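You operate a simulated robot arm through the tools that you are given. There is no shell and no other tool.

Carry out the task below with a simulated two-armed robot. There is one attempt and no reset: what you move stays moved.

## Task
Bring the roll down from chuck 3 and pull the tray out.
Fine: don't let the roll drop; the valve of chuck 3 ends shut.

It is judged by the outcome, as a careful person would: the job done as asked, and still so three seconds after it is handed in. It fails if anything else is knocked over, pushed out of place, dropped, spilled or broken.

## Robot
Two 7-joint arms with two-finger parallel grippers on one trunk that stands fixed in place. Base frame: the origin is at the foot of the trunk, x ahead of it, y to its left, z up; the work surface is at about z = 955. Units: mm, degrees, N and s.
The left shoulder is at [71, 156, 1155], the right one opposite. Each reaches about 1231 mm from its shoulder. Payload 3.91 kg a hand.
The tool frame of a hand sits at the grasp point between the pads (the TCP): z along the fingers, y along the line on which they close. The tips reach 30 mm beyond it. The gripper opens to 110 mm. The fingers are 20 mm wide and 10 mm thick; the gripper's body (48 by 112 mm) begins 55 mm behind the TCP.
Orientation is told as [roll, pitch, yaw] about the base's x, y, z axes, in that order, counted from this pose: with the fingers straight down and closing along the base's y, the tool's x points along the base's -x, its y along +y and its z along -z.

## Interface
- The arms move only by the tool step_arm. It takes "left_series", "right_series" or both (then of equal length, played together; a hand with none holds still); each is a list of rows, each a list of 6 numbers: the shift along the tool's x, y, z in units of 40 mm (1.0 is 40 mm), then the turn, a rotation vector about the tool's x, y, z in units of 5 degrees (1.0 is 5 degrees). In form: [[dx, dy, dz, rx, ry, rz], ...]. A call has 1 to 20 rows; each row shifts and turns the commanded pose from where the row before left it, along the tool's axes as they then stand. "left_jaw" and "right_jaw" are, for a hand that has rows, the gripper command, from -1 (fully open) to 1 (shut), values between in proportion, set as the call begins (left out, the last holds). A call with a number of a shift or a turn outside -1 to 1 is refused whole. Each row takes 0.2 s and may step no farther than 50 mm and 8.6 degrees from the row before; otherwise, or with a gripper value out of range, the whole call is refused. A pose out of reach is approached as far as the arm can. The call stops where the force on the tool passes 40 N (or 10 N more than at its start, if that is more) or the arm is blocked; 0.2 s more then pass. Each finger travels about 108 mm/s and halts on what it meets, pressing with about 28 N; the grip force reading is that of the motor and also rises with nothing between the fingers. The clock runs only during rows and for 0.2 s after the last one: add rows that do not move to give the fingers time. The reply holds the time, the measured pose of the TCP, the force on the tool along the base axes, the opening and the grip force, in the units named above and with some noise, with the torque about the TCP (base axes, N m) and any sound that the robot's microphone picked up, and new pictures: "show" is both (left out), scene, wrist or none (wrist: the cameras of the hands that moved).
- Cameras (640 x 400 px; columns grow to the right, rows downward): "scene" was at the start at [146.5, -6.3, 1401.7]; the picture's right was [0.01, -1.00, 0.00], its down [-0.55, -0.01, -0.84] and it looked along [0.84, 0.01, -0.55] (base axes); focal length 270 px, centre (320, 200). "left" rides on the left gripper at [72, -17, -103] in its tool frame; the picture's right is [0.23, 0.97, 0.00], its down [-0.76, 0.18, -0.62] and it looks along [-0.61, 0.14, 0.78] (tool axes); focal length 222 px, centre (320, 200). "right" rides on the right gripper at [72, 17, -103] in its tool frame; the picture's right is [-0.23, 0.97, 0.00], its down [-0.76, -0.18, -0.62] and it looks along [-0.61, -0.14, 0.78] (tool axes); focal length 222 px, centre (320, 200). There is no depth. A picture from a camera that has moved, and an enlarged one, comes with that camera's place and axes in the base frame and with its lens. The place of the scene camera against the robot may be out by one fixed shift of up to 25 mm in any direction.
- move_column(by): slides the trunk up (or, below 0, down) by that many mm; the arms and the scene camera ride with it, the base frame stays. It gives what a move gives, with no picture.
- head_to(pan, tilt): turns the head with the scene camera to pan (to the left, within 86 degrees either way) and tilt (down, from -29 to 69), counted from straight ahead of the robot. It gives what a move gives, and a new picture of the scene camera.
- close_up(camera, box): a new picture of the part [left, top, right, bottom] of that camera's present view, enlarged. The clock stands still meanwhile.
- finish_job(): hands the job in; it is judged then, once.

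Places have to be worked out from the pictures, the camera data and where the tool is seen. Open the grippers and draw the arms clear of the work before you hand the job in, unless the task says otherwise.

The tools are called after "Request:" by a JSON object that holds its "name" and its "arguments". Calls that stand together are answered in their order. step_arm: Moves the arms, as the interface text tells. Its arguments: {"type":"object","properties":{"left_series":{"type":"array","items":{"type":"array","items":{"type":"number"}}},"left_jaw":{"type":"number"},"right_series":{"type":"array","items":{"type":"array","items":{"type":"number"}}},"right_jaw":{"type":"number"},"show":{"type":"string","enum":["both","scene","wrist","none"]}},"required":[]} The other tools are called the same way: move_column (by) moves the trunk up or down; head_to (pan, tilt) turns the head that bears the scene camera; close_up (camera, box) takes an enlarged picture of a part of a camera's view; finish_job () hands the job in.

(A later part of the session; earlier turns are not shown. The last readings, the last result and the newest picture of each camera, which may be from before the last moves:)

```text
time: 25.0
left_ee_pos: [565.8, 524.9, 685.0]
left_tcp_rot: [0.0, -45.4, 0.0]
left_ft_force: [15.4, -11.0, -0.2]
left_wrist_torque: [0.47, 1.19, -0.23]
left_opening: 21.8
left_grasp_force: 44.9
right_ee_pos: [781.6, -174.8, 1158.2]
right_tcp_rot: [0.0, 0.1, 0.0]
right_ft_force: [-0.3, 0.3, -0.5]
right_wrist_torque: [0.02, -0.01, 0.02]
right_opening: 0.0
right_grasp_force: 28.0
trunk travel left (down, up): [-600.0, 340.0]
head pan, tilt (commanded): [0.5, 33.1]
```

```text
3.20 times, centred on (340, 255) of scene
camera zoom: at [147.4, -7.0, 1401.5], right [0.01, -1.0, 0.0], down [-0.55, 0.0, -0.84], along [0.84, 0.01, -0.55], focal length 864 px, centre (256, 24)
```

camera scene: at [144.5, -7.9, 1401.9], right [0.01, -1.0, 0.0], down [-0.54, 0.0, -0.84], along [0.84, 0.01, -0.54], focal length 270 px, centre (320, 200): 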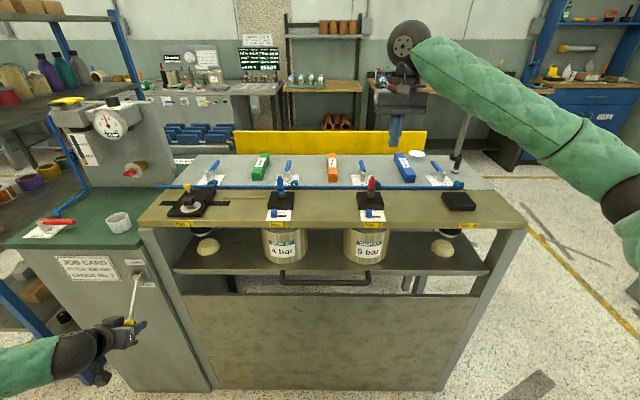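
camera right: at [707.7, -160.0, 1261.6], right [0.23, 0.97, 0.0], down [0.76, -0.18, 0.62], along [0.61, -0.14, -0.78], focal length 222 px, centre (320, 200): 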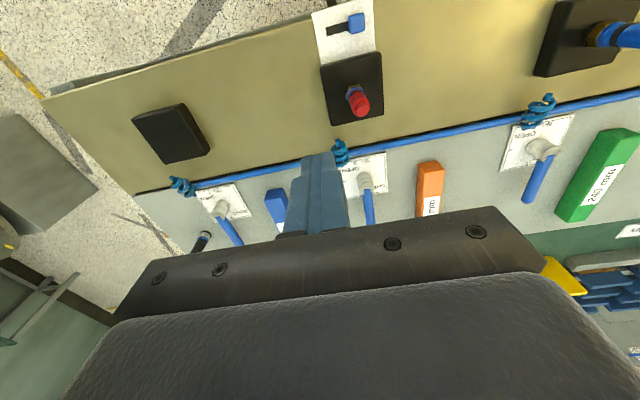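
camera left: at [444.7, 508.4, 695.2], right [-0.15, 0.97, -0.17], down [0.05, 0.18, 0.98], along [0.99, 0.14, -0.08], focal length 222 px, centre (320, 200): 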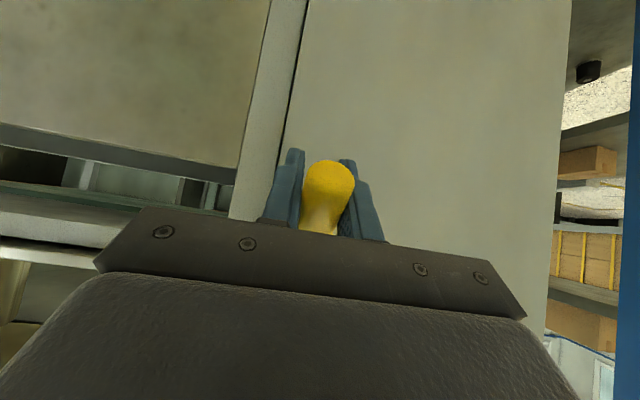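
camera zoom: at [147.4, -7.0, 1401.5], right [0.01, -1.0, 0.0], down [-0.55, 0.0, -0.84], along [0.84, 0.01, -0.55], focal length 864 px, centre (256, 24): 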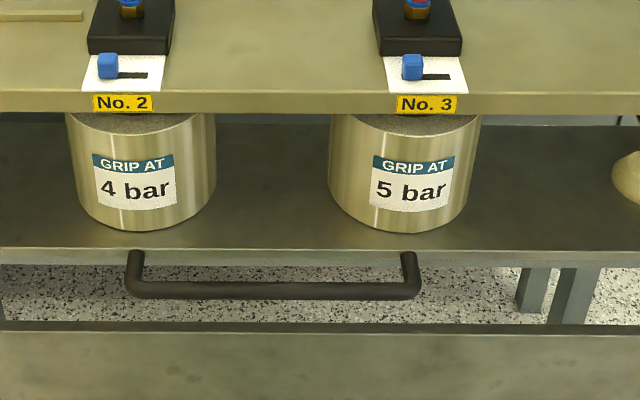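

Roll 3's label moved down slightly against the fixed No. 3 label, together with the tray. I lower one more 5° step and compare again.

Request:
{"name": "step_arm", "arguments": {"left_series": [[-0.004, -0.025, -0.15, 0, 0.25, 0], [-0.004, 0, -0.149, 0, 0.25, 0], [0, 0, 0, 0, 0, 0]], "show": "none"}}

Request:
{"name": "close_up", "arguments": {"camera": "scene", "box": [335, 245, 395, 285]}}

Request:
{"name": "close_up", "arguments": {"camera": "scene", "box": [240, 200, 440, 310]}}

```text
time: 25.8
left_ee_pos: [558.0, 525.2, 693.4]
left_tcp_rot: [0.1, -42.9, 0.0]
left_ft_force: [19.5, -4.0, 3.1]
left_wrist_torque: [0.46, 1.16, -0.46]
left_opening: 21.0
left_grasp_force: 44.9
right_ee_pos: [782.4, -175.3, 1159.0]
right_tcp_rot: [0.0, 0.1, 0.1]
right_ft_force: [-0.2, 0.6, 0.2]
right_wrist_torque: [-0.01, -0.03, 0.03]
right_opening: 0.0
right_grasp_force: 28.0
trunk travel left (down, up): [-600.0, 340.0]
head pan, tilt (commanded): [0.5, 33.1]
```

```text
10.00 times, centred on (365, 265) of scene
camera zoom: at [147.5, -6.6, 1401.6], right [0.01, -1.0, 0.0], down [-0.55, -0.01, -0.84], along [0.84, 0.01, -0.55], focal length 2700 px, centre (-130, -450)
```

zoom: 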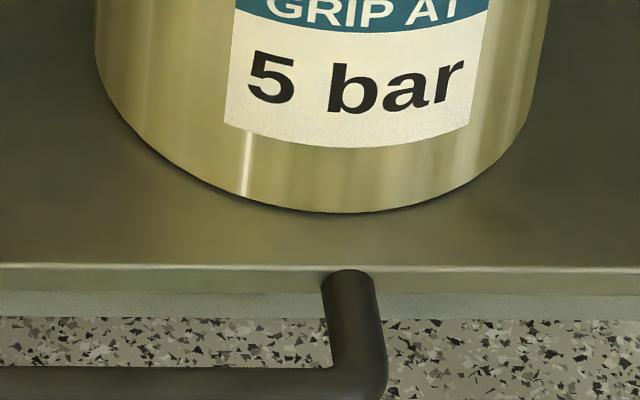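

```text
3.20 times, centred on (340, 255) of scene
camera zoom: at [147.5, -6.6, 1401.6], right [0.01, -1.0, 0.0], down [-0.55, -0.01, -0.84], along [0.84, 0.01, -0.55], focal length 864 px, centre (256, 24)
```

zoom: 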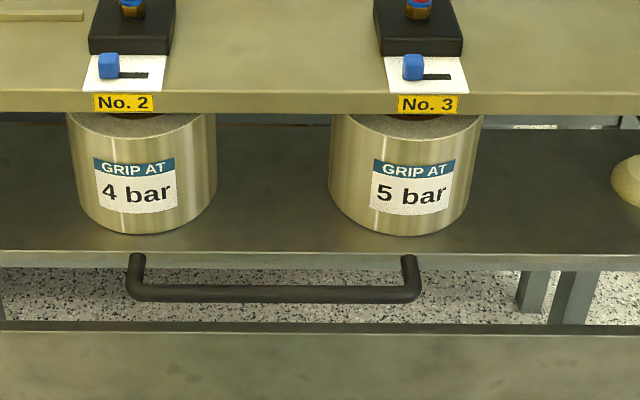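

Roll 3 follows the tray down exactly (label and bottom moved with the tray edge), so the chuck has released. I lower the tray further in small arc steps.

Request:
{"name": "step_arm", "arguments": {"left_series": [[-0.048, 0, -0.272, 0, 0.5, 0], [-0.035, 0, -0.295, 0, 0.5, 0], [-0.0475, 0, -0.296, 0, 0.5, 0], [0, 0, 0, 0, 0, 0]], "show": "none"}}

Request:
{"name": "close_up", "arguments": {"camera": "scene", "box": [180, 200, 500, 310]}}

```text
time: 26.8
left_ee_pos: [539.1, 525.0, 722.8]
left_tcp_rot: [0.0, -35.4, 0.1]
left_ft_force: [11.5, -0.6, -4.5]
left_wrist_torque: [0.27, 1.17, -0.92]
left_opening: 21.1
left_grasp_force: 45.1
right_ee_pos: [782.0, -174.0, 1157.2]
right_tcp_rot: [0.0, 0.0, 0.1]
right_ft_force: [0.0, 0.5, 0.0]
right_wrist_torque: [-0.04, -0.01, -0.02]
right_opening: 0.1
right_grasp_force: 28.1
trunk travel left (down, up): [-600.0, 340.0]
head pan, tilt (commanded): [0.5, 33.1]
```

```text
2.00 times, centred on (340, 255) of scene
camera zoom: at [147.3, -5.9, 1401.6], right [0.01, -1.0, 0.0], down [-0.55, -0.01, -0.84], along [0.84, 0.01, -0.55], focal length 540 px, centre (280, 90)
```

zoom: 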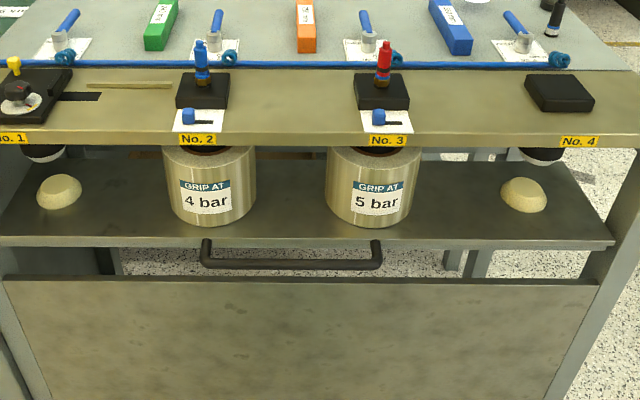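

Both rolls ride down level on the tray. Continuing down with the next steps.

Request:
{"name": "step_arm", "arguments": {"left_series": [[-0.0585, 0, -0.293, 0, 0.5, 0], [-0.074, 0, -0.289, 0, 0.5, 0], [-0.085, 0, -0.287, 0, 0.5, 0], [-0.0985, 0, -0.2815, 0, 0.5, 0], [0, 0, 0, 0, 0, 0]], "show": "none"}}

Request:
{"name": "close_up", "arguments": {"camera": "scene", "box": [180, 200, 500, 310]}}

```text
time: 28.0
left_ee_pos: [524.8, 524.8, 767.8]
left_tcp_rot: [0.1, -25.5, 0.0]
left_ft_force: [15.6, 0.5, -7.8]
left_wrist_torque: [-0.02, 0.97, -1.01]
left_opening: 21.5
left_grasp_force: 44.3
right_ee_pos: [782.3, -173.7, 1158.3]
right_tcp_rot: [0.0, 0.1, 0.1]
right_ft_force: [-0.5, 0.7, 0.5]
right_wrist_torque: [-0.01, 0.01, 0.0]
right_opening: 0.0
right_grasp_force: 28.0
trunk travel left (down, up): [-600.0, 340.0]
head pan, tilt (commanded): [0.5, 33.1]
```

```text
2.00 times, centred on (340, 255) of scene
camera zoom: at [147.9, -5.8, 1401.5], right [0.01, -1.0, 0.0], down [-0.55, -0.01, -0.84], along [0.84, 0.01, -0.55], focal length 540 px, centre (280, 90)
```

zoom: 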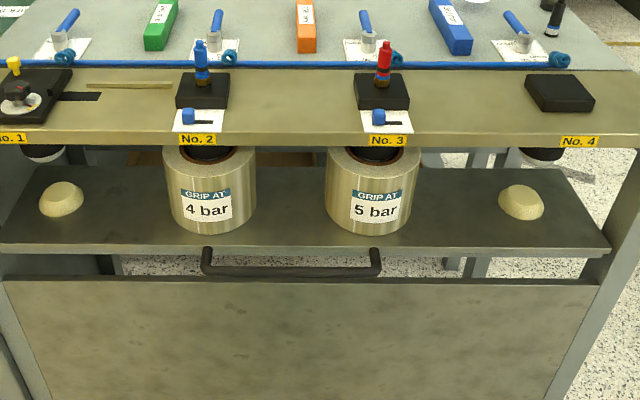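

Good, continuing to lower with a small inward correction.

Request:
{"name": "step_arm", "arguments": {"left_series": [[-0.14, 0, -0.27, 0, 0.5, 0], [-0.123, 0, -0.271, 0, 0.5, 0], [-0.132, 0, -0.268, 0, 0.5, 0], [-0.145, 0, -0.26, 0, 0.5, 0], [0, 0, 0, 0, 0, 0]], "show": "none"}}

Request:
{"name": "close_up", "arguments": {"camera": "scene", "box": [180, 200, 500, 310]}}

```text
time: 29.2
left_ee_pos: [530.3, 526.4, 816.4]
left_tcp_rot: [0.0, -15.4, 0.1]
left_ft_force: [1.7, -6.0, -10.2]
left_wrist_torque: [-0.24, 1.3, -1.03]
left_opening: 21.2
left_grasp_force: 44.7
right_ee_pos: [782.9, -173.6, 1158.5]
right_tcp_rot: [-0.1, 0.0, 0.1]
right_ft_force: [-0.7, 0.1, -0.2]
right_wrist_torque: [-0.06, -0.02, 0.02]
right_opening: 0.0
right_grasp_force: 28.1
trunk travel left (down, up): [-600.0, 340.0]
head pan, tilt (commanded): [0.5, 33.1]
```

```text
2.00 times, centred on (340, 255) of scene
camera zoom: at [147.0, -6.1, 1401.6], right [0.01, -1.0, 0.0], down [-0.55, -0.01, -0.84], along [0.84, 0.01, -0.55], focal length 540 px, centre (280, 90)
```

zoom: 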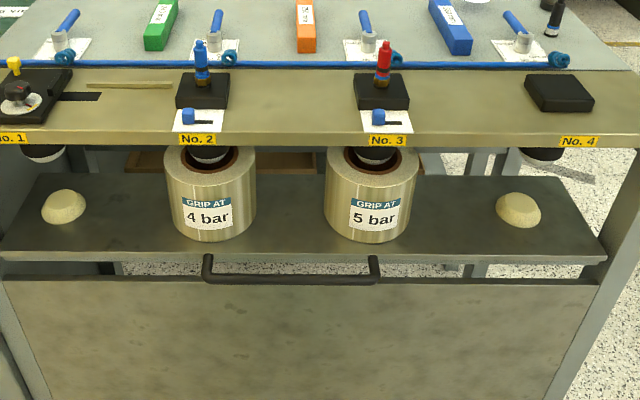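

The chucks are clearing the cores. I continue up to the lever's original position.

Request:
{"name": "step_arm", "arguments": {"left_series": [[-0.159, 0, -0.2545, 0, 0.5, 0], [-0.167, 0, -0.246, 0, 0.5, 0], [-0.177, 0, -0.242, 0, 0.5, 0], [-0.189, 0, -0.231, 0, 0.5, 0], [-0.116, 0, -0.137, 0, 0.3, 0], [0, 0, 0, 0, 0, 0]], "show": "both"}}

Request:
{"name": "close_up", "arguments": {"camera": "scene", "box": [180, 200, 500, 310]}}

```text
time: 30.8
left_ee_pos: [553.2, 525.7, 863.4]
left_tcp_rot: [-0.1, -3.7, 0.1]
left_ft_force: [1.8, -6.9, -11.3]
left_wrist_torque: [0.93, -1.34, 0.92]
left_opening: 21.3
left_grasp_force: 45.0
right_ee_pos: [782.3, -174.7, 1159.2]
right_tcp_rot: [-0.1, 0.0, 0.1]
right_ft_force: [0.1, 0.3, -0.3]
right_wrist_torque: [0.03, 0.0, -0.03]
right_opening: 0.0
right_grasp_force: 27.7
trunk travel left (down, up): [-600.0, 340.0]
head pan, tilt (commanded): [0.5, 33.1]
stopped in row 6 (left hand): the force on the tool passed its limit at 40 N (the readings are from after the stop); the commanded pose is now the measured one
camera scene: at [147.3, -5.8, 1402.0], right [0.01, -1.0, 0.0], down [-0.55, -0.01, -0.84], along [0.84, 0.01, -0.55], focal length 270 px, centre (320, 200)
camera left: at [473.7, 508.7, 959.6], right [-0.23, 0.97, -0.02], down [0.72, 0.18, 0.67], along [0.66, 0.14, -0.74], focal length 222 px, centre (320, 200)
```

scene: 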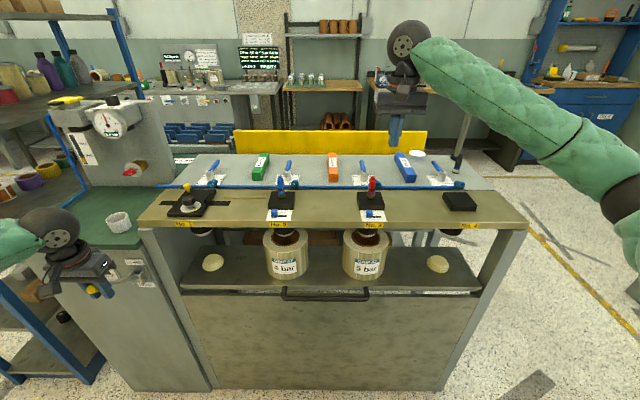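
left: 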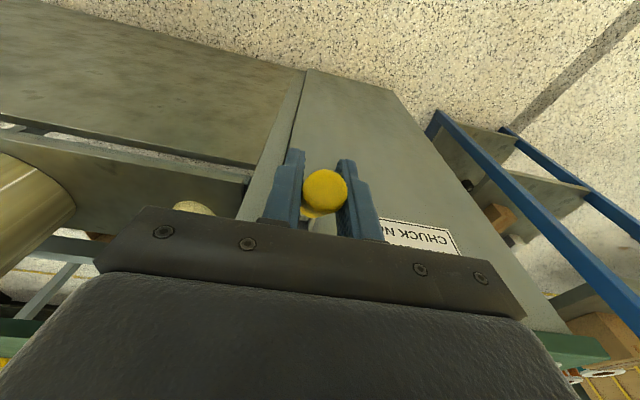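

```text
2.00 times, centred on (340, 255) of scene
camera zoom: at [147.3, -5.8, 1402.0], right [0.01, -1.0, 0.0], down [-0.55, -0.01, -0.84], along [0.84, 0.01, -0.55], focal length 540 px, centre (280, 90)
```

zoom: 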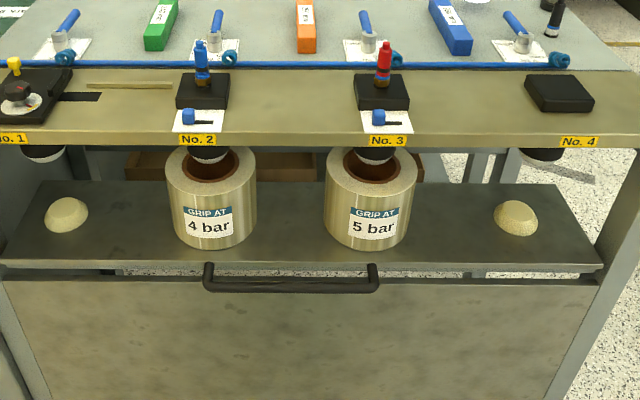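

The lever hit its lower stop; the tray is fully down with both rolls sitting on it. I open the left hand, lift off the knob and back away.

Request:
{"name": "step_arm", "arguments": {"left_series": [[0, 0, 0, 0, 0, 0], [0, 0, 0, 0, 0, 0], [0, 0, 0, 0, 0, 0], [0, 0, -0.8, 0, 0, 0], [0, 0, -0.8, 0, 0, 0], [0.4, 0, -0.8, 0, 0, 0], [0.8, 0, -0.2, 0, 0, 0]], "left_jaw": -1, "show": "both"}}

Request:
{"name": "close_up", "arguments": {"camera": "scene", "box": [240, 215, 400, 315]}}

```text
time: 32.4
left_ee_pos: [496.4, 522.2, 966.9]
left_tcp_rot: [-0.1, -3.9, 0.0]
left_ft_force: [0.0, -0.2, 0.2]
left_wrist_torque: [0.02, -0.03, 0.01]
left_opening: 109.9
left_grasp_force: 0.0
right_ee_pos: [779.4, -177.6, 1160.3]
right_tcp_rot: [-0.1, -0.2, 0.0]
right_ft_force: [0.0, -1.0, 0.0]
right_wrist_torque: [0.02, 0.02, -0.01]
right_opening: 0.0
right_grasp_force: 28.5
trunk travel left (down, up): [-600.0, 340.0]
head pan, tilt (commanded): [0.5, 33.1]
camera scene: at [145.0, -7.9, 1401.7], right [0.01, -1.0, 0.0], down [-0.55, 0.0, -0.84], along [0.84, 0.01, -0.55], focal length 270 px, centre (320, 200)
camera left: at [417.7, 506.3, 1063.3], right [-0.23, 0.97, -0.02], down [0.72, 0.18, 0.67], along [0.66, 0.14, -0.74], focal length 222 px, centre (320, 200)
```

scene: 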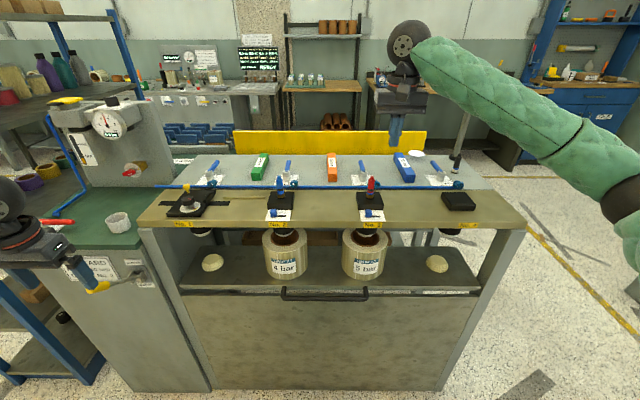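
left: 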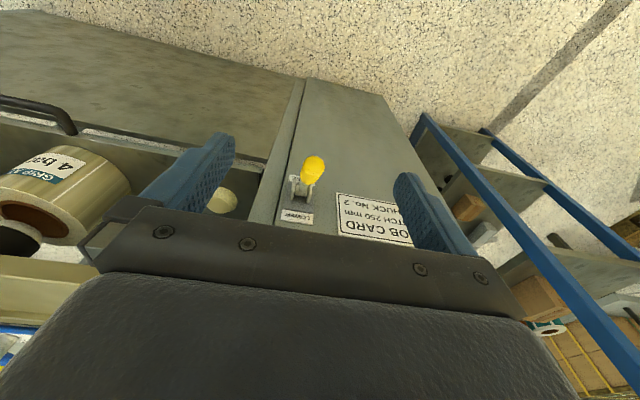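

```text
4.00 times, centred on (320, 265) of scene
camera zoom: at [145.0, -7.9, 1401.7], right [0.01, -1.0, 0.0], down [-0.55, 0.0, -0.84], along [0.84, 0.01, -0.55], focal length 1080 px, centre (320, -60)
```

zoom: 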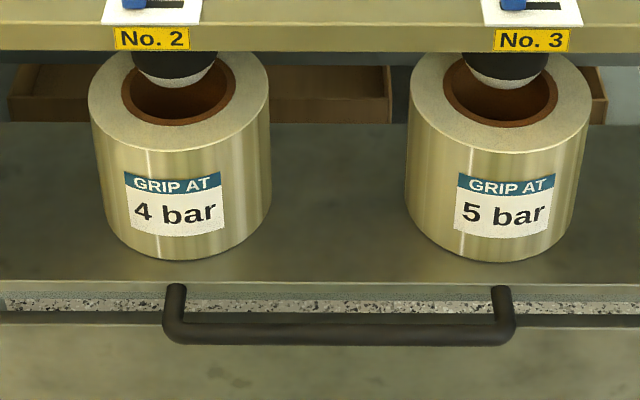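

Both rolls are on the tray and both hands are free. Before pulling I want a level view of the chuck-to-roll clearance, so I swing the left hand to the front centre, tilted forward about 40°.

Request:
{"name": "step_arm", "arguments": {"left_series": [[-0.11, -0.9625, 0.195, 0, -0.6, 0], [-0.11, -0.9625, 0.195, 0, -0.6, 0], [-0.11, -0.9625, 0.195, 0, -0.6, 0], [-0.075, -0.9625, 0.208, 0, -0.6, 0], [-0.075, -0.9625, 0.208, 0, -0.6, 0], [-0.075, -0.9625, 0.208, 0, -0.6, 0], [-0.045, -0.9625, 0.22, 0, -0.6, 0], [-0.045, -0.9625, 0.22, 0, -0.6, 0], [-0.045, -0.9625, 0.22, 0, -0.6, 0], [-0.01, -0.9625, 0.225, 0, -0.6, 0], [-0.01, -0.9625, 0.225, 0, -0.6, 0], [-0.01, -0.9625, 0.225, 0, -0.6, 0]], "show": "both"}}

```text
time: 35.0
left_ee_pos: [568.6, 63.1, 879.6]
left_tcp_rot: [0.0, -39.9, 0.1]
left_ft_force: [-0.1, -0.2, -0.3]
left_wrist_torque: [0.02, 0.0, 0.01]
left_opening: 109.9
left_grasp_force: 0.0
left hand out of reach, approached as far as the arm can: row 7
right_ee_pos: [781.5, -174.6, 1158.3]
right_tcp_rot: [0.1, 0.0, 0.0]
right_ft_force: [-0.5, -0.4, 0.2]
right_wrist_torque: [0.0, 0.01, -0.02]
right_opening: 0.0
right_grasp_force: 27.7
trunk travel left (down, up): [-600.0, 340.0]
head pan, tilt (commanded): [0.5, 33.1]
camera scene: at [146.7, -7.3, 1401.7], right [0.01, -1.0, 0.0], down [-0.55, 0.0, -0.84], along [0.84, 0.01, -0.55], focal length 270 px, centre (320, 200)
camera left: at [446.8, 45.2, 910.2], right [-0.18, 0.97, -0.15], down [0.19, 0.18, 0.97], along [0.97, 0.14, -0.21], focal length 222 px, centre (320, 200)
```

scene: 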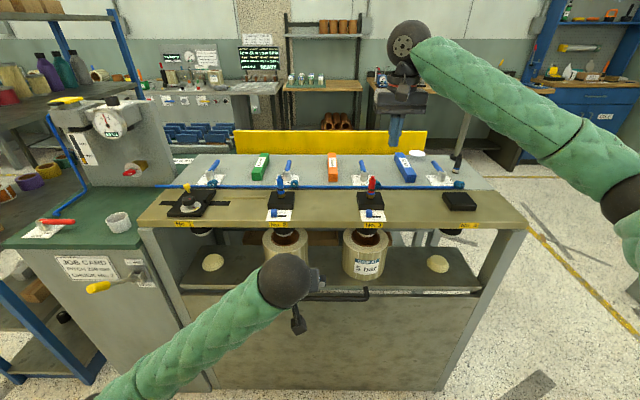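
left: 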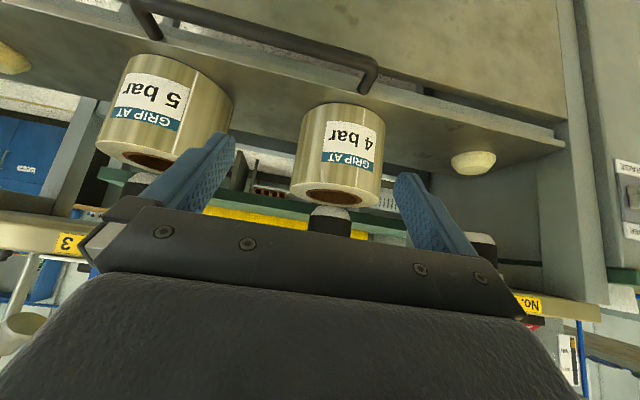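

A near-level view. I zoom on the gap between chuck 2/3 noses and the roll tops, and on the handle.

Request:
{"name": "close_up", "arguments": {"camera": "left", "box": [270, 90, 410, 250]}}

Request:
{"name": "close_up", "arguments": {"camera": "left", "box": [80, 40, 240, 220]}}

Request:
{"name": "close_up", "arguments": {"camera": "left", "box": [120, 0, 400, 130]}}

```text
2.50 times, centred on (340, 170) of left
camera zoom: at [446.8, 45.2, 910.2], right [-0.18, 0.97, -0.15], down [0.19, 0.18, 0.97], along [0.97, 0.14, -0.21], focal length 555 px, centre (270, 275)
```

zoom: 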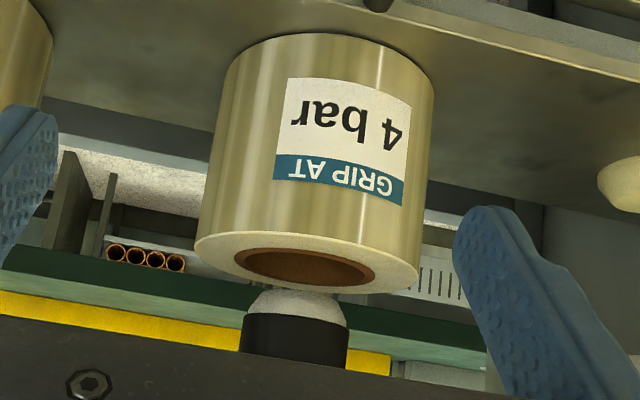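

```text
2.22 times, centred on (160, 130) of left
camera zoom: at [446.8, 45.2, 910.2], right [-0.18, 0.97, -0.15], down [0.19, 0.18, 0.97], along [0.97, 0.14, -0.21], focal length 494 px, centre (676, 356)
```

zoom: 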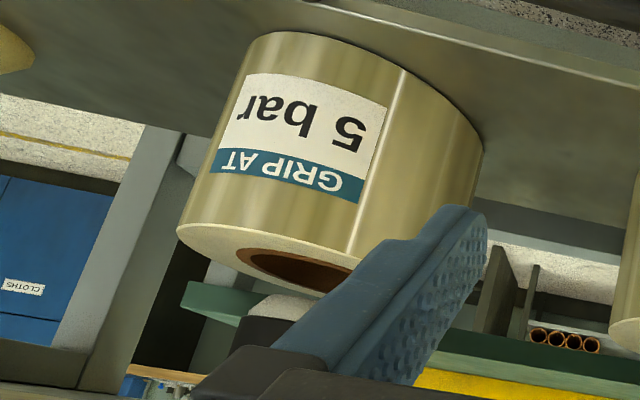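

```text
2.29 times, centred on (260, 65) of left
camera zoom: at [446.8, 45.2, 910.2], right [-0.18, 0.97, -0.15], down [0.19, 0.18, 0.97], along [0.97, 0.14, -0.21], focal length 508 px, centre (457, 509)
```

zoom: 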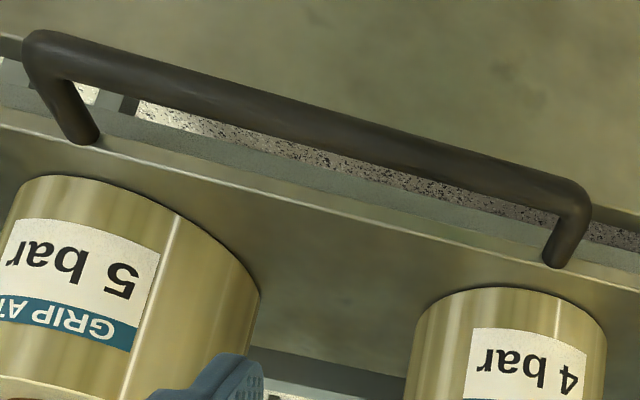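

Chuck noses sit about 12 mm above the roll tops, so the tray is free to slide out. The handle bar triangulates to x 638, z 713, spanning y -118 to 107, with about 23 mm free behind it. I bring the left hand to the centre, reduce the tilt to ~10° and pre-close the jaw to about 26 mm.

Request:
{"name": "step_arm", "arguments": {"left_series": [[0, -0.35, 0, 0, 1.0, 0], [0, -0.35, 0, 0, 1.0, 0], [0, -0.35, 0, 0, 1.0, 0], [0, -0.35, 0, 0, 1.0, 0], [0, -0.35, 0, 0, 1.0, 0], [0, -0.35, 0, 0, 1.0, 0]], "left_jaw": 0.52, "show": "scene"}}

```text
time: 36.4
left_ee_pos: [568.6, -20.2, 876.8]
left_tcp_rot: [0.0, -9.7, 0.1]
left_ft_force: [0.1, -0.1, 0.5]
left_wrist_torque: [0.02, 0.0, -0.01]
left_opening: 26.4
left_grasp_force: 0.0
right_ee_pos: [781.2, -174.7, 1158.1]
right_tcp_rot: [-0.1, 0.0, 0.1]
right_ft_force: [0.3, -1.0, 0.5]
right_wrist_torque: [0.02, -0.01, -0.02]
right_opening: 0.0
right_grasp_force: 28.2
trunk travel left (down, up): [-600.0, 340.0]
head pan, tilt (commanded): [0.5, 33.1]
camera scene: at [146.9, -6.9, 1401.6], right [0.01, -1.0, 0.0], down [-0.55, -0.01, -0.84], along [0.84, 0.01, -0.55], focal length 270 px, centre (320, 200)
```

scene: 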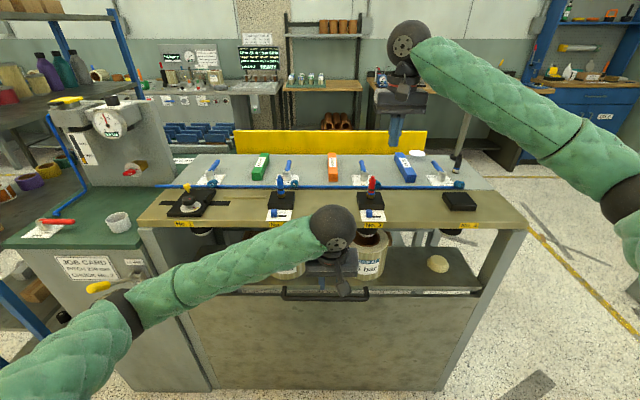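

Now I yaw the left hand 90° in place so the jaw closes along x, which lets one finger go behind the bar.

Request:
{"name": "step_arm", "arguments": {"left_series": [[0, 0, 0, 0, 0, 1], [0, 0, 0, 0, 0, 1], [0, 0, 0, 0, 0, 1], [0, 0, 0, 0, 0, 1], [0, 0, 0, 0, 0, 1], [0, 0, 0, 0, 0, 1], [0, 0, 0, 0, 0, 1], [0, 0, 0, 0, 0, 1], [0, 0, 0, 0, 0, 1], [0, 0, 0, 0, 0, 1], [0, 0, 0, 0, 0, 1], [0, 0, 0, 0, 0, 1], [0, 0, 0, 0, 0, 1], [0, 0, 0, 0, 0, 1], [0, 0, 0, 0, 0, 1], [0, 0, 0, 0, 0, 1], [0, 0, 0, 0, 0, 1], [0, 0, 0, 0, 0, 1]], "show": "both"}}

```text
time: 40.2
left_ee_pos: [568.6, -20.9, 878.0]
left_tcp_rot: [9.9, 0.0, -90.0]
left_ft_force: [-0.8, -0.4, 0.3]
left_wrist_torque: [0.01, -0.03, 0.02]
left_opening: 26.3
left_grasp_force: 0.2
right_ee_pos: [781.6, -173.8, 1158.8]
right_tcp_rot: [0.0, -0.1, 0.0]
right_ft_force: [-0.2, 0.0, -0.4]
right_wrist_torque: [-0.01, 0.02, 0.02]
right_opening: 0.0
right_grasp_force: 27.9
trunk travel left (down, up): [-600.0, 340.0]
head pan, tilt (commanded): [0.5, 33.1]
camera scene: at [146.5, -6.5, 1401.7], right [0.01, -1.0, 0.0], down [-0.55, -0.01, -0.84], along [0.84, 0.01, -0.55], focal length 270 px, centre (320, 200)
camera left: at [533.7, 52.3, 974.1], right [0.96, 0.23, 0.17], down [0.07, -0.76, 0.64], along [0.27, -0.61, -0.75], focal length 222 px, centre (320, 200)
```

scene: 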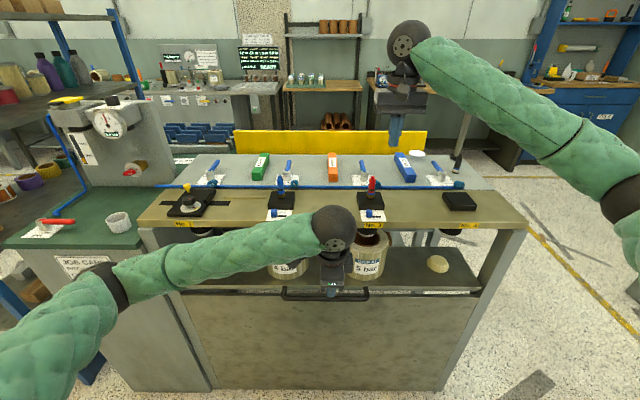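
left: 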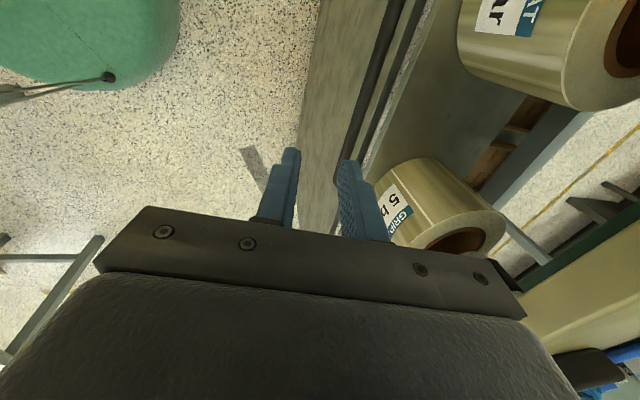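

Orientation is right. I move the hand to about 60 mm above the bar along the finger direction and look for the bar between the fingers.

Request:
{"name": "step_arm", "arguments": {"left_series": [[0, 0.331, 0.871, 0, 0, 0], [0, 0.331, 0.871, 0, 0, 0], [0, 0.331, 0.871, 0, 0, 0], [0, 0, 0, 0, 0, 0]], "show": "both"}}

Request:
{"name": "close_up", "arguments": {"camera": "left", "box": [240, 60, 440, 260]}}

Request:
{"name": "close_up", "arguments": {"camera": "scene", "box": [260, 210, 400, 310]}}

```text
time: 41.2
left_ee_pos: [623.7, -21.1, 781.8]
left_tcp_rot: [9.8, 0.0, -90.1]
left_ft_force: [-0.8, 0.0, 0.2]
left_wrist_torque: [-0.02, 0.0, 0.0]
left_opening: 26.4
left_grasp_force: 0.1
right_ee_pos: [780.2, -175.7, 1158.0]
right_tcp_rot: [0.0, 0.0, 0.1]
right_ft_force: [-0.3, 0.1, -0.8]
right_wrist_torque: [0.0, -0.02, -0.02]
right_opening: 0.0
right_grasp_force: 28.4
trunk travel left (down, up): [-600.0, 340.0]
head pan, tilt (commanded): [0.5, 33.1]
camera scene: at [146.1, -6.6, 1401.7], right [0.01, -1.0, 0.0], down [-0.55, -0.01, -0.84], along [0.84, 0.01, -0.55], focal length 270 px, centre (320, 200)
camera left: at [590.2, 51.5, 877.1], right [0.96, 0.23, 0.17], down [0.07, -0.76, 0.64], along [0.27, -0.61, -0.75], focal length 222 px, centre (320, 200)
```

scene: 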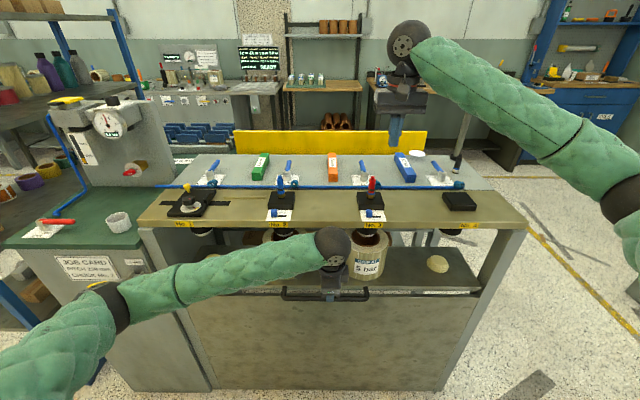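
left: 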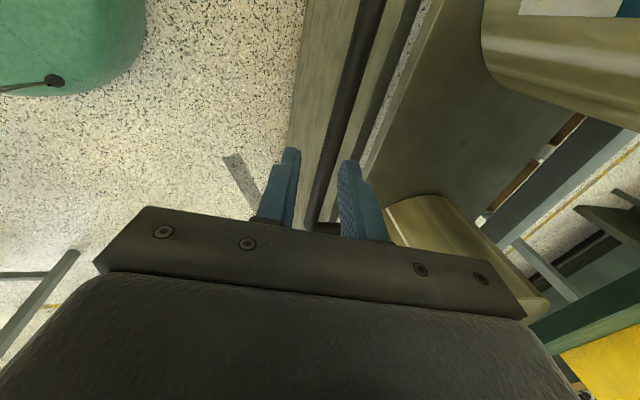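

```text
2.00 times, centred on (340, 160) of left
camera zoom: at [590.2, 51.5, 877.1], right [0.96, 0.23, 0.17], down [0.07, -0.76, 0.64], along [0.27, -0.61, -0.75], focal length 444 px, centre (280, 280)
```

zoom: 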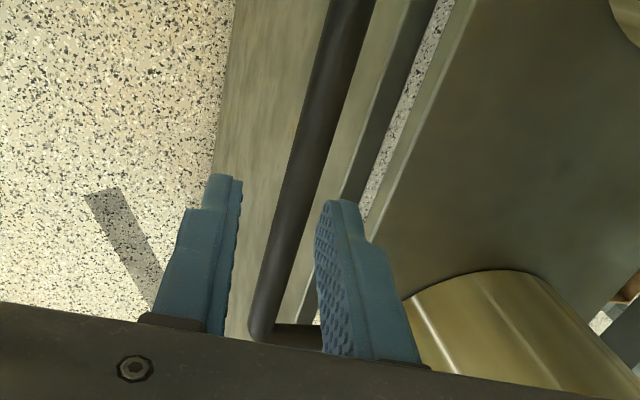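

```text
4.00 times, centred on (330, 260) of scene
camera zoom: at [146.1, -6.6, 1401.7], right [0.01, -1.0, 0.0], down [-0.55, -0.01, -0.84], along [0.84, 0.01, -0.55], focal length 1080 px, centre (280, -40)
```

zoom: 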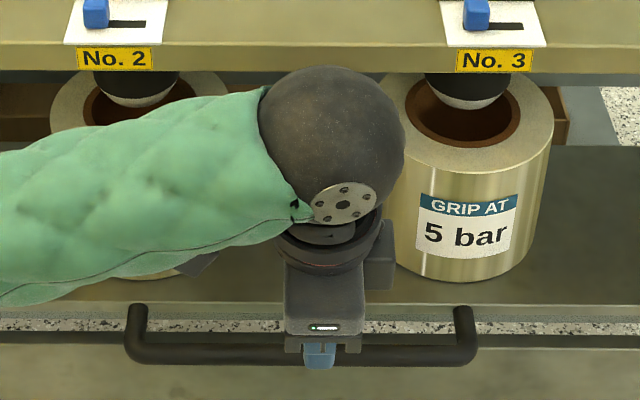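

The bar lies about 13 mm further from the robot than my hand centre, and lower than first estimated (≈[653, ·, 697]). I shift +13 mm along the jaw axis and descend 45 mm so the tips come just above the bar, then check.

Request:
{"name": "step_arm", "arguments": {"left_series": [[0, 0.325, 0, 0, 0, 0], [0, 0, 0.55, 0, 0, 0], [0, 0, 0.55, 0, 0, 0], [0, 0, 0, 0, 0, 0]], "show": "none"}}

Request:
{"name": "close_up", "arguments": {"camera": "left", "box": [240, 60, 440, 260]}}

Request:
{"name": "close_up", "arguments": {"camera": "scene", "box": [260, 210, 400, 310]}}

```text
time: 42.2
left_ee_pos: [644.9, -20.3, 739.5]
left_tcp_rot: [9.8, -0.1, -89.8]
left_ft_force: [0.0, 0.0, 0.0]
left_wrist_torque: [-0.01, 0.0, 0.01]
left_opening: 26.4
left_grasp_force: 0.0
right_ee_pos: [781.8, -174.5, 1158.8]
right_tcp_rot: [0.0, 0.0, 0.1]
right_ft_force: [0.3, -0.5, -0.4]
right_wrist_torque: [-0.02, 0.01, -0.02]
right_opening: 0.2
right_grasp_force: 27.7
trunk travel left (down, up): [-600.0, 340.0]
head pan, tilt (commanded): [0.5, 33.1]
```

```text
2.00 times, centred on (340, 160) of left
camera zoom: at [610.6, 52.7, 836.4], right [0.96, 0.23, 0.17], down [0.07, -0.76, 0.64], along [0.27, -0.61, -0.75], focal length 444 px, centre (280, 280)
```

zoom: 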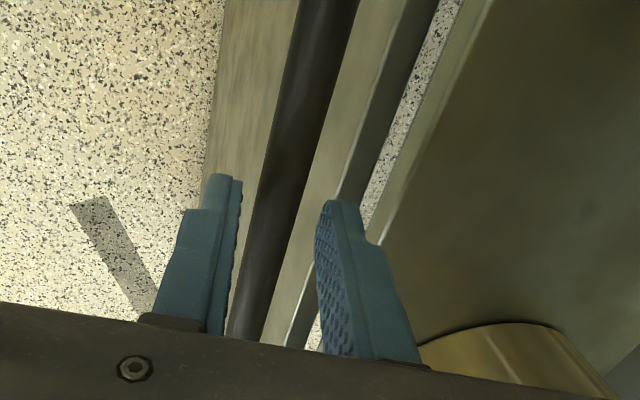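

```text
4.00 times, centred on (330, 260) of scene
camera zoom: at [146.3, -6.5, 1401.7], right [0.01, -1.0, 0.0], down [-0.55, -0.01, -0.84], along [0.84, 0.01, -0.55], focal length 1080 px, centre (280, -40)
```

zoom: 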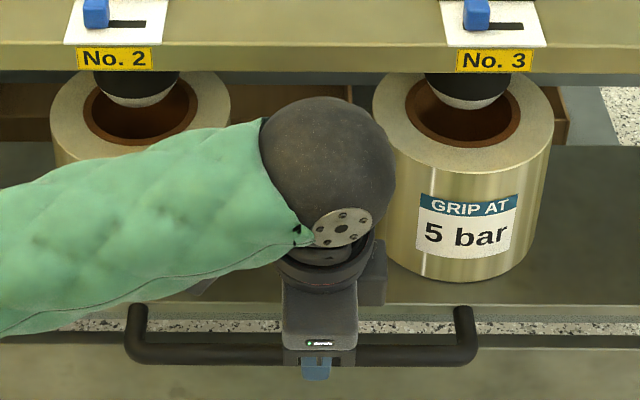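

The bar is now centred between the fingers (tool y ≈ +1 mm) about 42 mm ahead of the TCP. I descend 32 mm in small steps so the fingers straddle it.

Request:
{"name": "step_arm", "arguments": {"left_series": [[0, 0, 0.2, 0, 0, 0], [0, 0, 0.2, 0, 0, 0], [0, 0, 0.2, 0, 0, 0], [0, 0, 0.2, 0, 0, 0], [0, 0, 0, 0, 0, 0]], "show": "none"}}

Request:
{"name": "close_up", "arguments": {"camera": "left", "box": [240, 60, 440, 260]}}

Request:
{"name": "close_up", "arguments": {"camera": "scene", "box": [260, 210, 400, 310]}}

```text
time: 43.4
left_ee_pos: [649.6, -19.7, 708.6]
left_tcp_rot: [9.8, -0.2, -90.0]
left_ft_force: [-0.1, -0.8, -0.4]
left_wrist_torque: [-0.02, 0.02, 0.01]
left_opening: 26.7
left_grasp_force: 0.1
right_ee_pos: [781.5, -175.9, 1159.2]
right_tcp_rot: [0.0, 0.0, 0.1]
right_ft_force: [0.1, -0.4, -0.2]
right_wrist_torque: [0.0, 0.03, 0.03]
right_opening: 0.0
right_grasp_force: 27.7
trunk travel left (down, up): [-600.0, 340.0]
head pan, tilt (commanded): [0.5, 33.1]
```

```text
2.00 times, centred on (340, 160) of left
camera zoom: at [616.2, 52.6, 805.5], right [0.96, 0.23, 0.17], down [0.07, -0.76, 0.65], along [0.27, -0.61, -0.75], focal length 444 px, centre (280, 280)
```

zoom: 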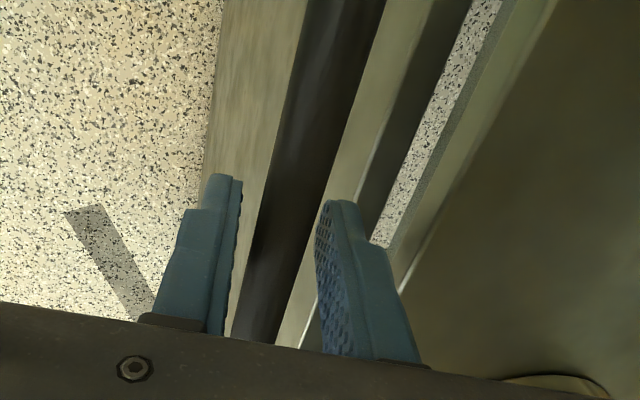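

```text
4.00 times, centred on (330, 260) of scene
camera zoom: at [146.5, -6.5, 1401.7], right [0.01, -1.0, 0.0], down [-0.55, -0.01, -0.84], along [0.84, 0.01, -0.55], focal length 1080 px, centre (280, -40)
```

zoom: 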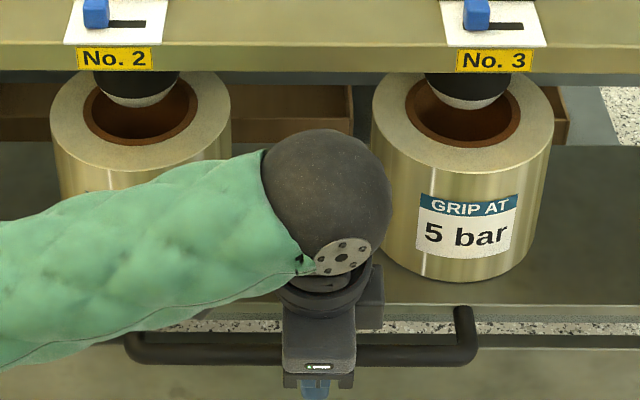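

No contact force, and the bar runs between both fingers near the pads. I go 6 mm deeper and close the jaw on the bar.

Request:
{"name": "step_arm", "arguments": {"left_series": [[0, 0, 0.15, 0, 0, 0], [0, 0, 0, 0, 0, 0]], "show": "none"}}

Request:
{"name": "step_arm", "arguments": {"left_series": [[0, 0, 0, 0, 0, 0], [0, 0, 0, 0, 0, 0], [0, 0, 0, 0, 0, 0]], "left_jaw": 1, "show": "wrist"}}

Request:
{"name": "close_up", "arguments": {"camera": "left", "box": [240, 60, 440, 260]}}

```text
time: 44.0
left_ee_pos: [651.7, -19.3, 703.4]
left_tcp_rot: [9.7, 0.0, -90.1]
left_ft_force: [0.2, 0.3, -0.1]
left_wrist_torque: [0.0, 0.0, 0.0]
left_opening: 26.6
left_grasp_force: 0.0
right_ee_pos: [780.8, -175.0, 1159.1]
right_tcp_rot: [-0.1, 0.0, 0.1]
right_ft_force: [-0.2, -0.4, -0.3]
right_wrist_torque: [0.0, 0.02, 0.01]
right_opening: 0.3
right_grasp_force: 27.4
trunk travel left (down, up): [-600.0, 340.0]
head pan, tilt (commanded): [0.5, 33.1]
```

```text
time: 44.8
left_ee_pos: [649.9, -20.2, 702.3]
left_tcp_rot: [9.7, 0.0, -90.0]
left_ft_force: [-9.0, -0.4, -3.1]
left_wrist_torque: [0.02, -0.02, 0.0]
left_opening: 15.7
left_grasp_force: 45.1
right_ee_pos: [781.1, -175.3, 1157.3]
right_tcp_rot: [0.0, 0.1, 0.1]
right_ft_force: [-0.3, 0.5, 0.2]
right_wrist_torque: [0.01, -0.02, 0.01]
right_opening: 0.0
right_grasp_force: 27.5
trunk travel left (down, up): [-600.0, 340.0]
head pan, tilt (commanded): [0.5, 33.1]
camera left: at [616.5, 52.7, 799.4], right [0.96, 0.23, 0.16], down [0.07, -0.76, 0.64], along [0.27, -0.61, -0.75], focal length 222 px, centre (320, 200)
```

left: 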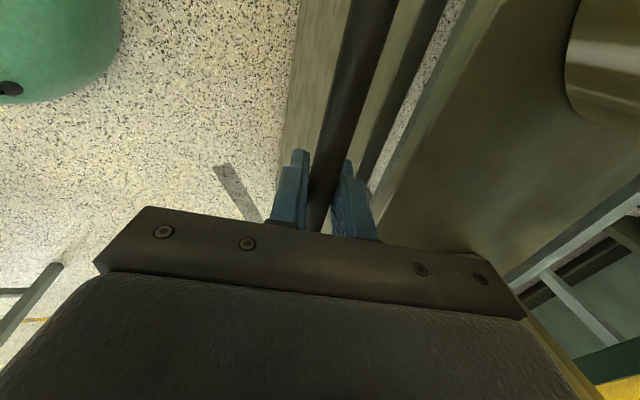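

```text
2.00 times, centred on (340, 160) of left
camera zoom: at [616.5, 52.7, 799.4], right [0.96, 0.23, 0.16], down [0.07, -0.76, 0.64], along [0.27, -0.61, -0.75], focal length 444 px, centre (280, 280)
```

zoom: 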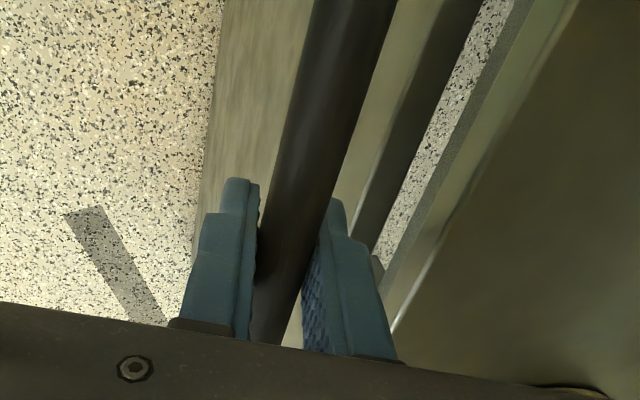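

The bar is gripped (15.7 mm opening). I pull gently straight toward the robot, 20 mm first, checking force and the rolls.

Request:
{"name": "step_arm", "arguments": {"left_series": [[0, -0.123, -0.022, 0, 0, 0], [0, -0.123, -0.022, 0, 0, 0], [0, -0.123, -0.022, 0, 0, 0], [0, -0.123, -0.022, 0, 0, 0], [0, 0, 0, 0, 0, 0]], "show": "scene"}}

Request:
{"name": "close_up", "arguments": {"camera": "scene", "box": [240, 210, 400, 310]}}

```text
time: 46.0
left_ee_pos: [630.0, -20.7, 702.6]
left_tcp_rot: [9.8, 0.0, -89.8]
left_ft_force: [-0.1, 5.5, -10.0]
left_wrist_torque: [-0.72, 0.08, -0.17]
left_opening: 15.6
left_grasp_force: 45.3
right_ee_pos: [781.8, -174.2, 1158.2]
right_tcp_rot: [0.0, 0.1, 0.1]
right_ft_force: [0.2, -0.1, -0.4]
right_wrist_torque: [-0.01, -0.01, 0.0]
right_opening: 0.1
right_grasp_force: 27.8
trunk travel left (down, up): [-600.0, 340.0]
head pan, tilt (commanded): [0.5, 33.1]
camera scene: at [147.1, -6.1, 1401.5], right [0.01, -1.0, 0.0], down [-0.55, -0.01, -0.84], along [0.84, 0.01, -0.55], focal length 270 px, centre (320, 200)
```

scene: 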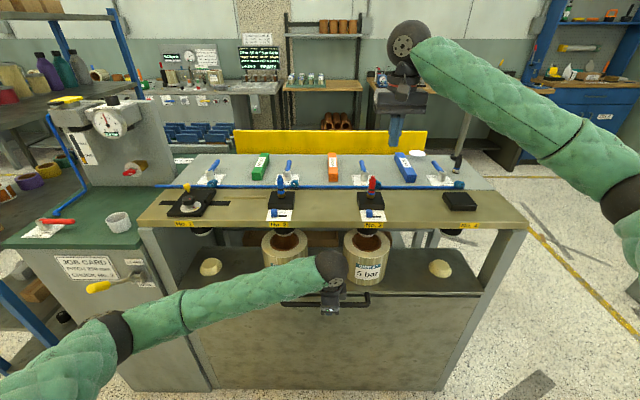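

```text
4.00 times, centred on (320, 260) of scene
camera zoom: at [147.1, -6.1, 1401.5], right [0.01, -1.0, 0.0], down [-0.55, -0.01, -0.84], along [0.84, 0.01, -0.55], focal length 1080 px, centre (320, -40)
```

zoom: 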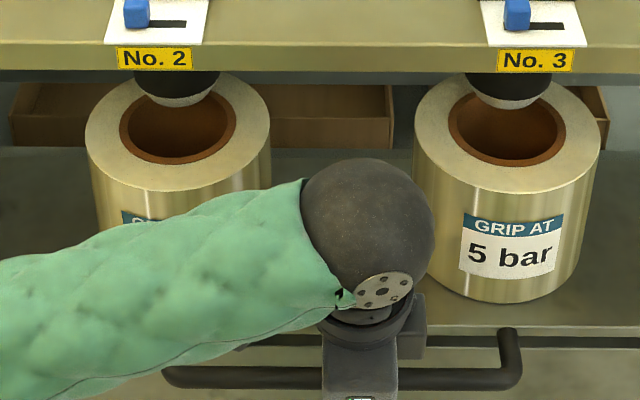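

The tray slides freely with both rolls riding upright. I pull another 64 mm at a gentle speed.

Request:
{"name": "step_arm", "arguments": {"left_series": [[0, -0.197, -0.02, 0, 0, 0], [0, -0.197, -0.0348, 0, 0, 0], [0, -0.197, -0.0348, 0, 0, 0], [0, -0.197, -0.0348, 0, 0, 0], [0, -0.197, -0.0348, 0, 0, 0], [0, -0.197, -0.0348, 0, 0, 0], [0, -0.197, -0.0348, 0, 0, 0], [0, -0.197, -0.0348, 0, 0, 0], [0, 0, 0, 0, 0, 0]], "show": "scene"}}

```text
time: 48.0
left_ee_pos: [567.1, -19.5, 701.9]
left_tcp_rot: [9.8, -0.1, -90.0]
left_ft_force: [0.1, 19.4, 1.2]
left_wrist_torque: [0.35, 0.01, -0.04]
left_opening: 15.5
left_grasp_force: 45.0
right_ee_pos: [782.4, -173.8, 1159.0]
right_tcp_rot: [-0.1, 0.0, 0.1]
right_ft_force: [0.7, 0.5, 0.4]
right_wrist_torque: [-0.01, 0.0, 0.0]
right_opening: 0.1
right_grasp_force: 28.3
trunk travel left (down, up): [-600.0, 340.0]
head pan, tilt (commanded): [0.5, 33.1]
camera scene: at [146.5, -5.3, 1401.7], right [0.01, -1.0, 0.0], down [-0.55, -0.01, -0.84], along [0.84, 0.01, -0.55], focal length 270 px, centre (320, 200)
```

scene: 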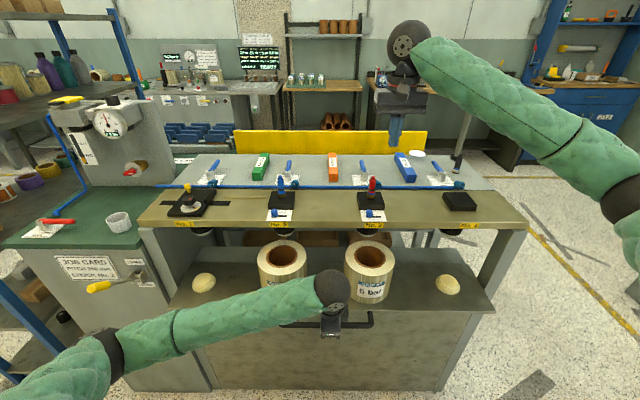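

84 mm out, rolls upright. A 19 N side load has built up, so I add +2 mm in y and continue pulling.

Request:
{"name": "step_arm", "arguments": {"left_series": [[0.06, -0.197, -0.0348, 0, 0, 0], [0, -0.197, -0.0348, 0, 0, 0], [0, -0.197, -0.0348, 0, 0, 0], [0, -0.197, -0.0348, 0, 0, 0], [0, -0.197, -0.0348, 0, 0, 0], [0, -0.197, -0.0348, 0, 0, 0], [0, -0.197, -0.0348, 0, 0, 0], [0, -0.197, -0.0348, 0, 0, 0], [0, 0, 0, 0, 0, 0]], "show": "scene"}}

```text
time: 50.0
left_ee_pos: [502.6, -20.3, 701.6]
left_tcp_rot: [9.8, 0.1, -90.0]
left_ft_force: [0.0, -24.3, -1.8]
left_wrist_torque: [-0.89, 0.0, -0.11]
left_opening: 15.7
left_grasp_force: 45.2
right_ee_pos: [780.5, -175.9, 1158.6]
right_tcp_rot: [0.0, 0.0, 0.2]
right_ft_force: [-0.1, -0.1, -0.7]
right_wrist_torque: [-0.01, 0.0, 0.01]
right_opening: 0.0
right_grasp_force: 28.5
trunk travel left (down, up): [-600.0, 340.0]
head pan, tilt (commanded): [0.5, 33.1]
camera scene: at [146.6, -8.0, 1401.6], right [0.01, -1.0, 0.0], down [-0.55, 0.0, -0.84], along [0.84, 0.01, -0.55], focal length 270 px, centre (320, 200)
```

scene: 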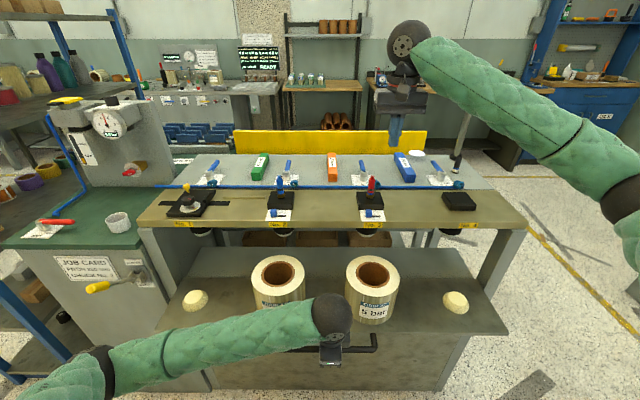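

148 mm out. I trim the side load by -1 mm in y and keep pulling in the same slow increments.

Request:
{"name": "step_arm", "arguments": {"left_series": [[-0.03, -0.197, -0.0348, 0, 0, 0], [0, -0.197, -0.0348, 0, 0, 0], [0, -0.197, -0.0348, 0, 0, 0], [0, -0.197, -0.0348, 0, 0, 0], [0, -0.197, -0.0348, 0, 0, 0], [0, -0.197, -0.0348, 0, 0, 0], [0, 0, 0, 0, 0, 0]], "show": "scene"}}

Request:
{"name": "close_up", "arguments": {"camera": "scene", "box": [140, 200, 520, 400]}}

```text
time: 51.6
left_ee_pos: [453.0, -19.5, 702.6]
left_tcp_rot: [9.9, -0.1, -89.9]
left_ft_force: [-1.6, -16.4, 7.0]
left_wrist_torque: [1.09, 0.1, 0.14]
left_opening: 15.7
left_grasp_force: 44.5
right_ee_pos: [779.8, -174.9, 1158.8]
right_tcp_rot: [0.0, 0.0, 0.0]
right_ft_force: [-0.7, 0.3, 0.7]
right_wrist_torque: [0.0, 0.01, -0.02]
right_opening: 0.0
right_grasp_force: 28.3
trunk travel left (down, up): [-600.0, 340.0]
head pan, tilt (commanded): [0.5, 33.1]
camera scene: at [146.0, -7.6, 1401.9], right [0.01, -1.0, 0.0], down [-0.55, 0.0, -0.84], along [0.84, 0.01, -0.55], focal length 270 px, centre (320, 200)
```

scene: 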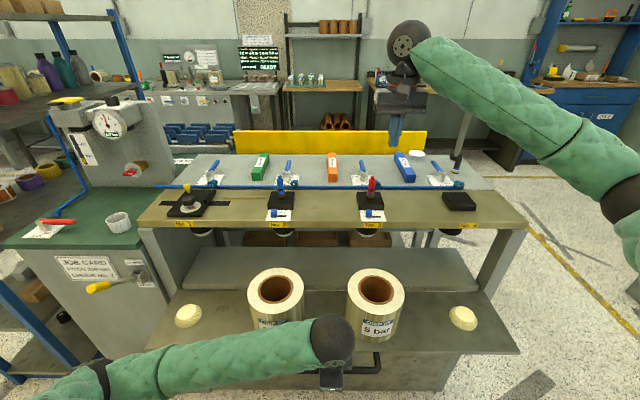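

```text
1.68 times, centred on (330, 300) of scene
camera zoom: at [146.0, -7.6, 1401.9], right [0.01, -1.0, 0.0], down [-0.55, 0.0, -0.84], along [0.84, 0.01, -0.55], focal length 455 px, centre (303, 32)
```

zoom: 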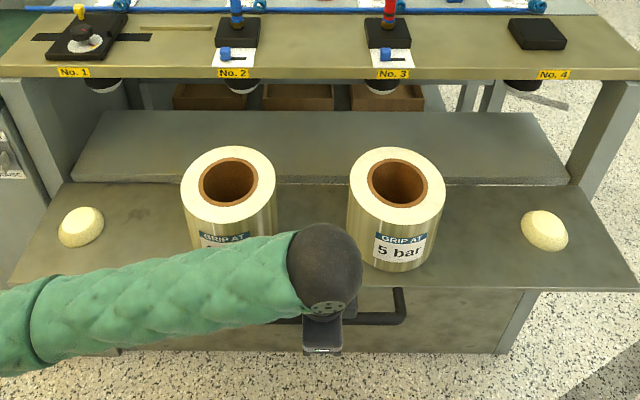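

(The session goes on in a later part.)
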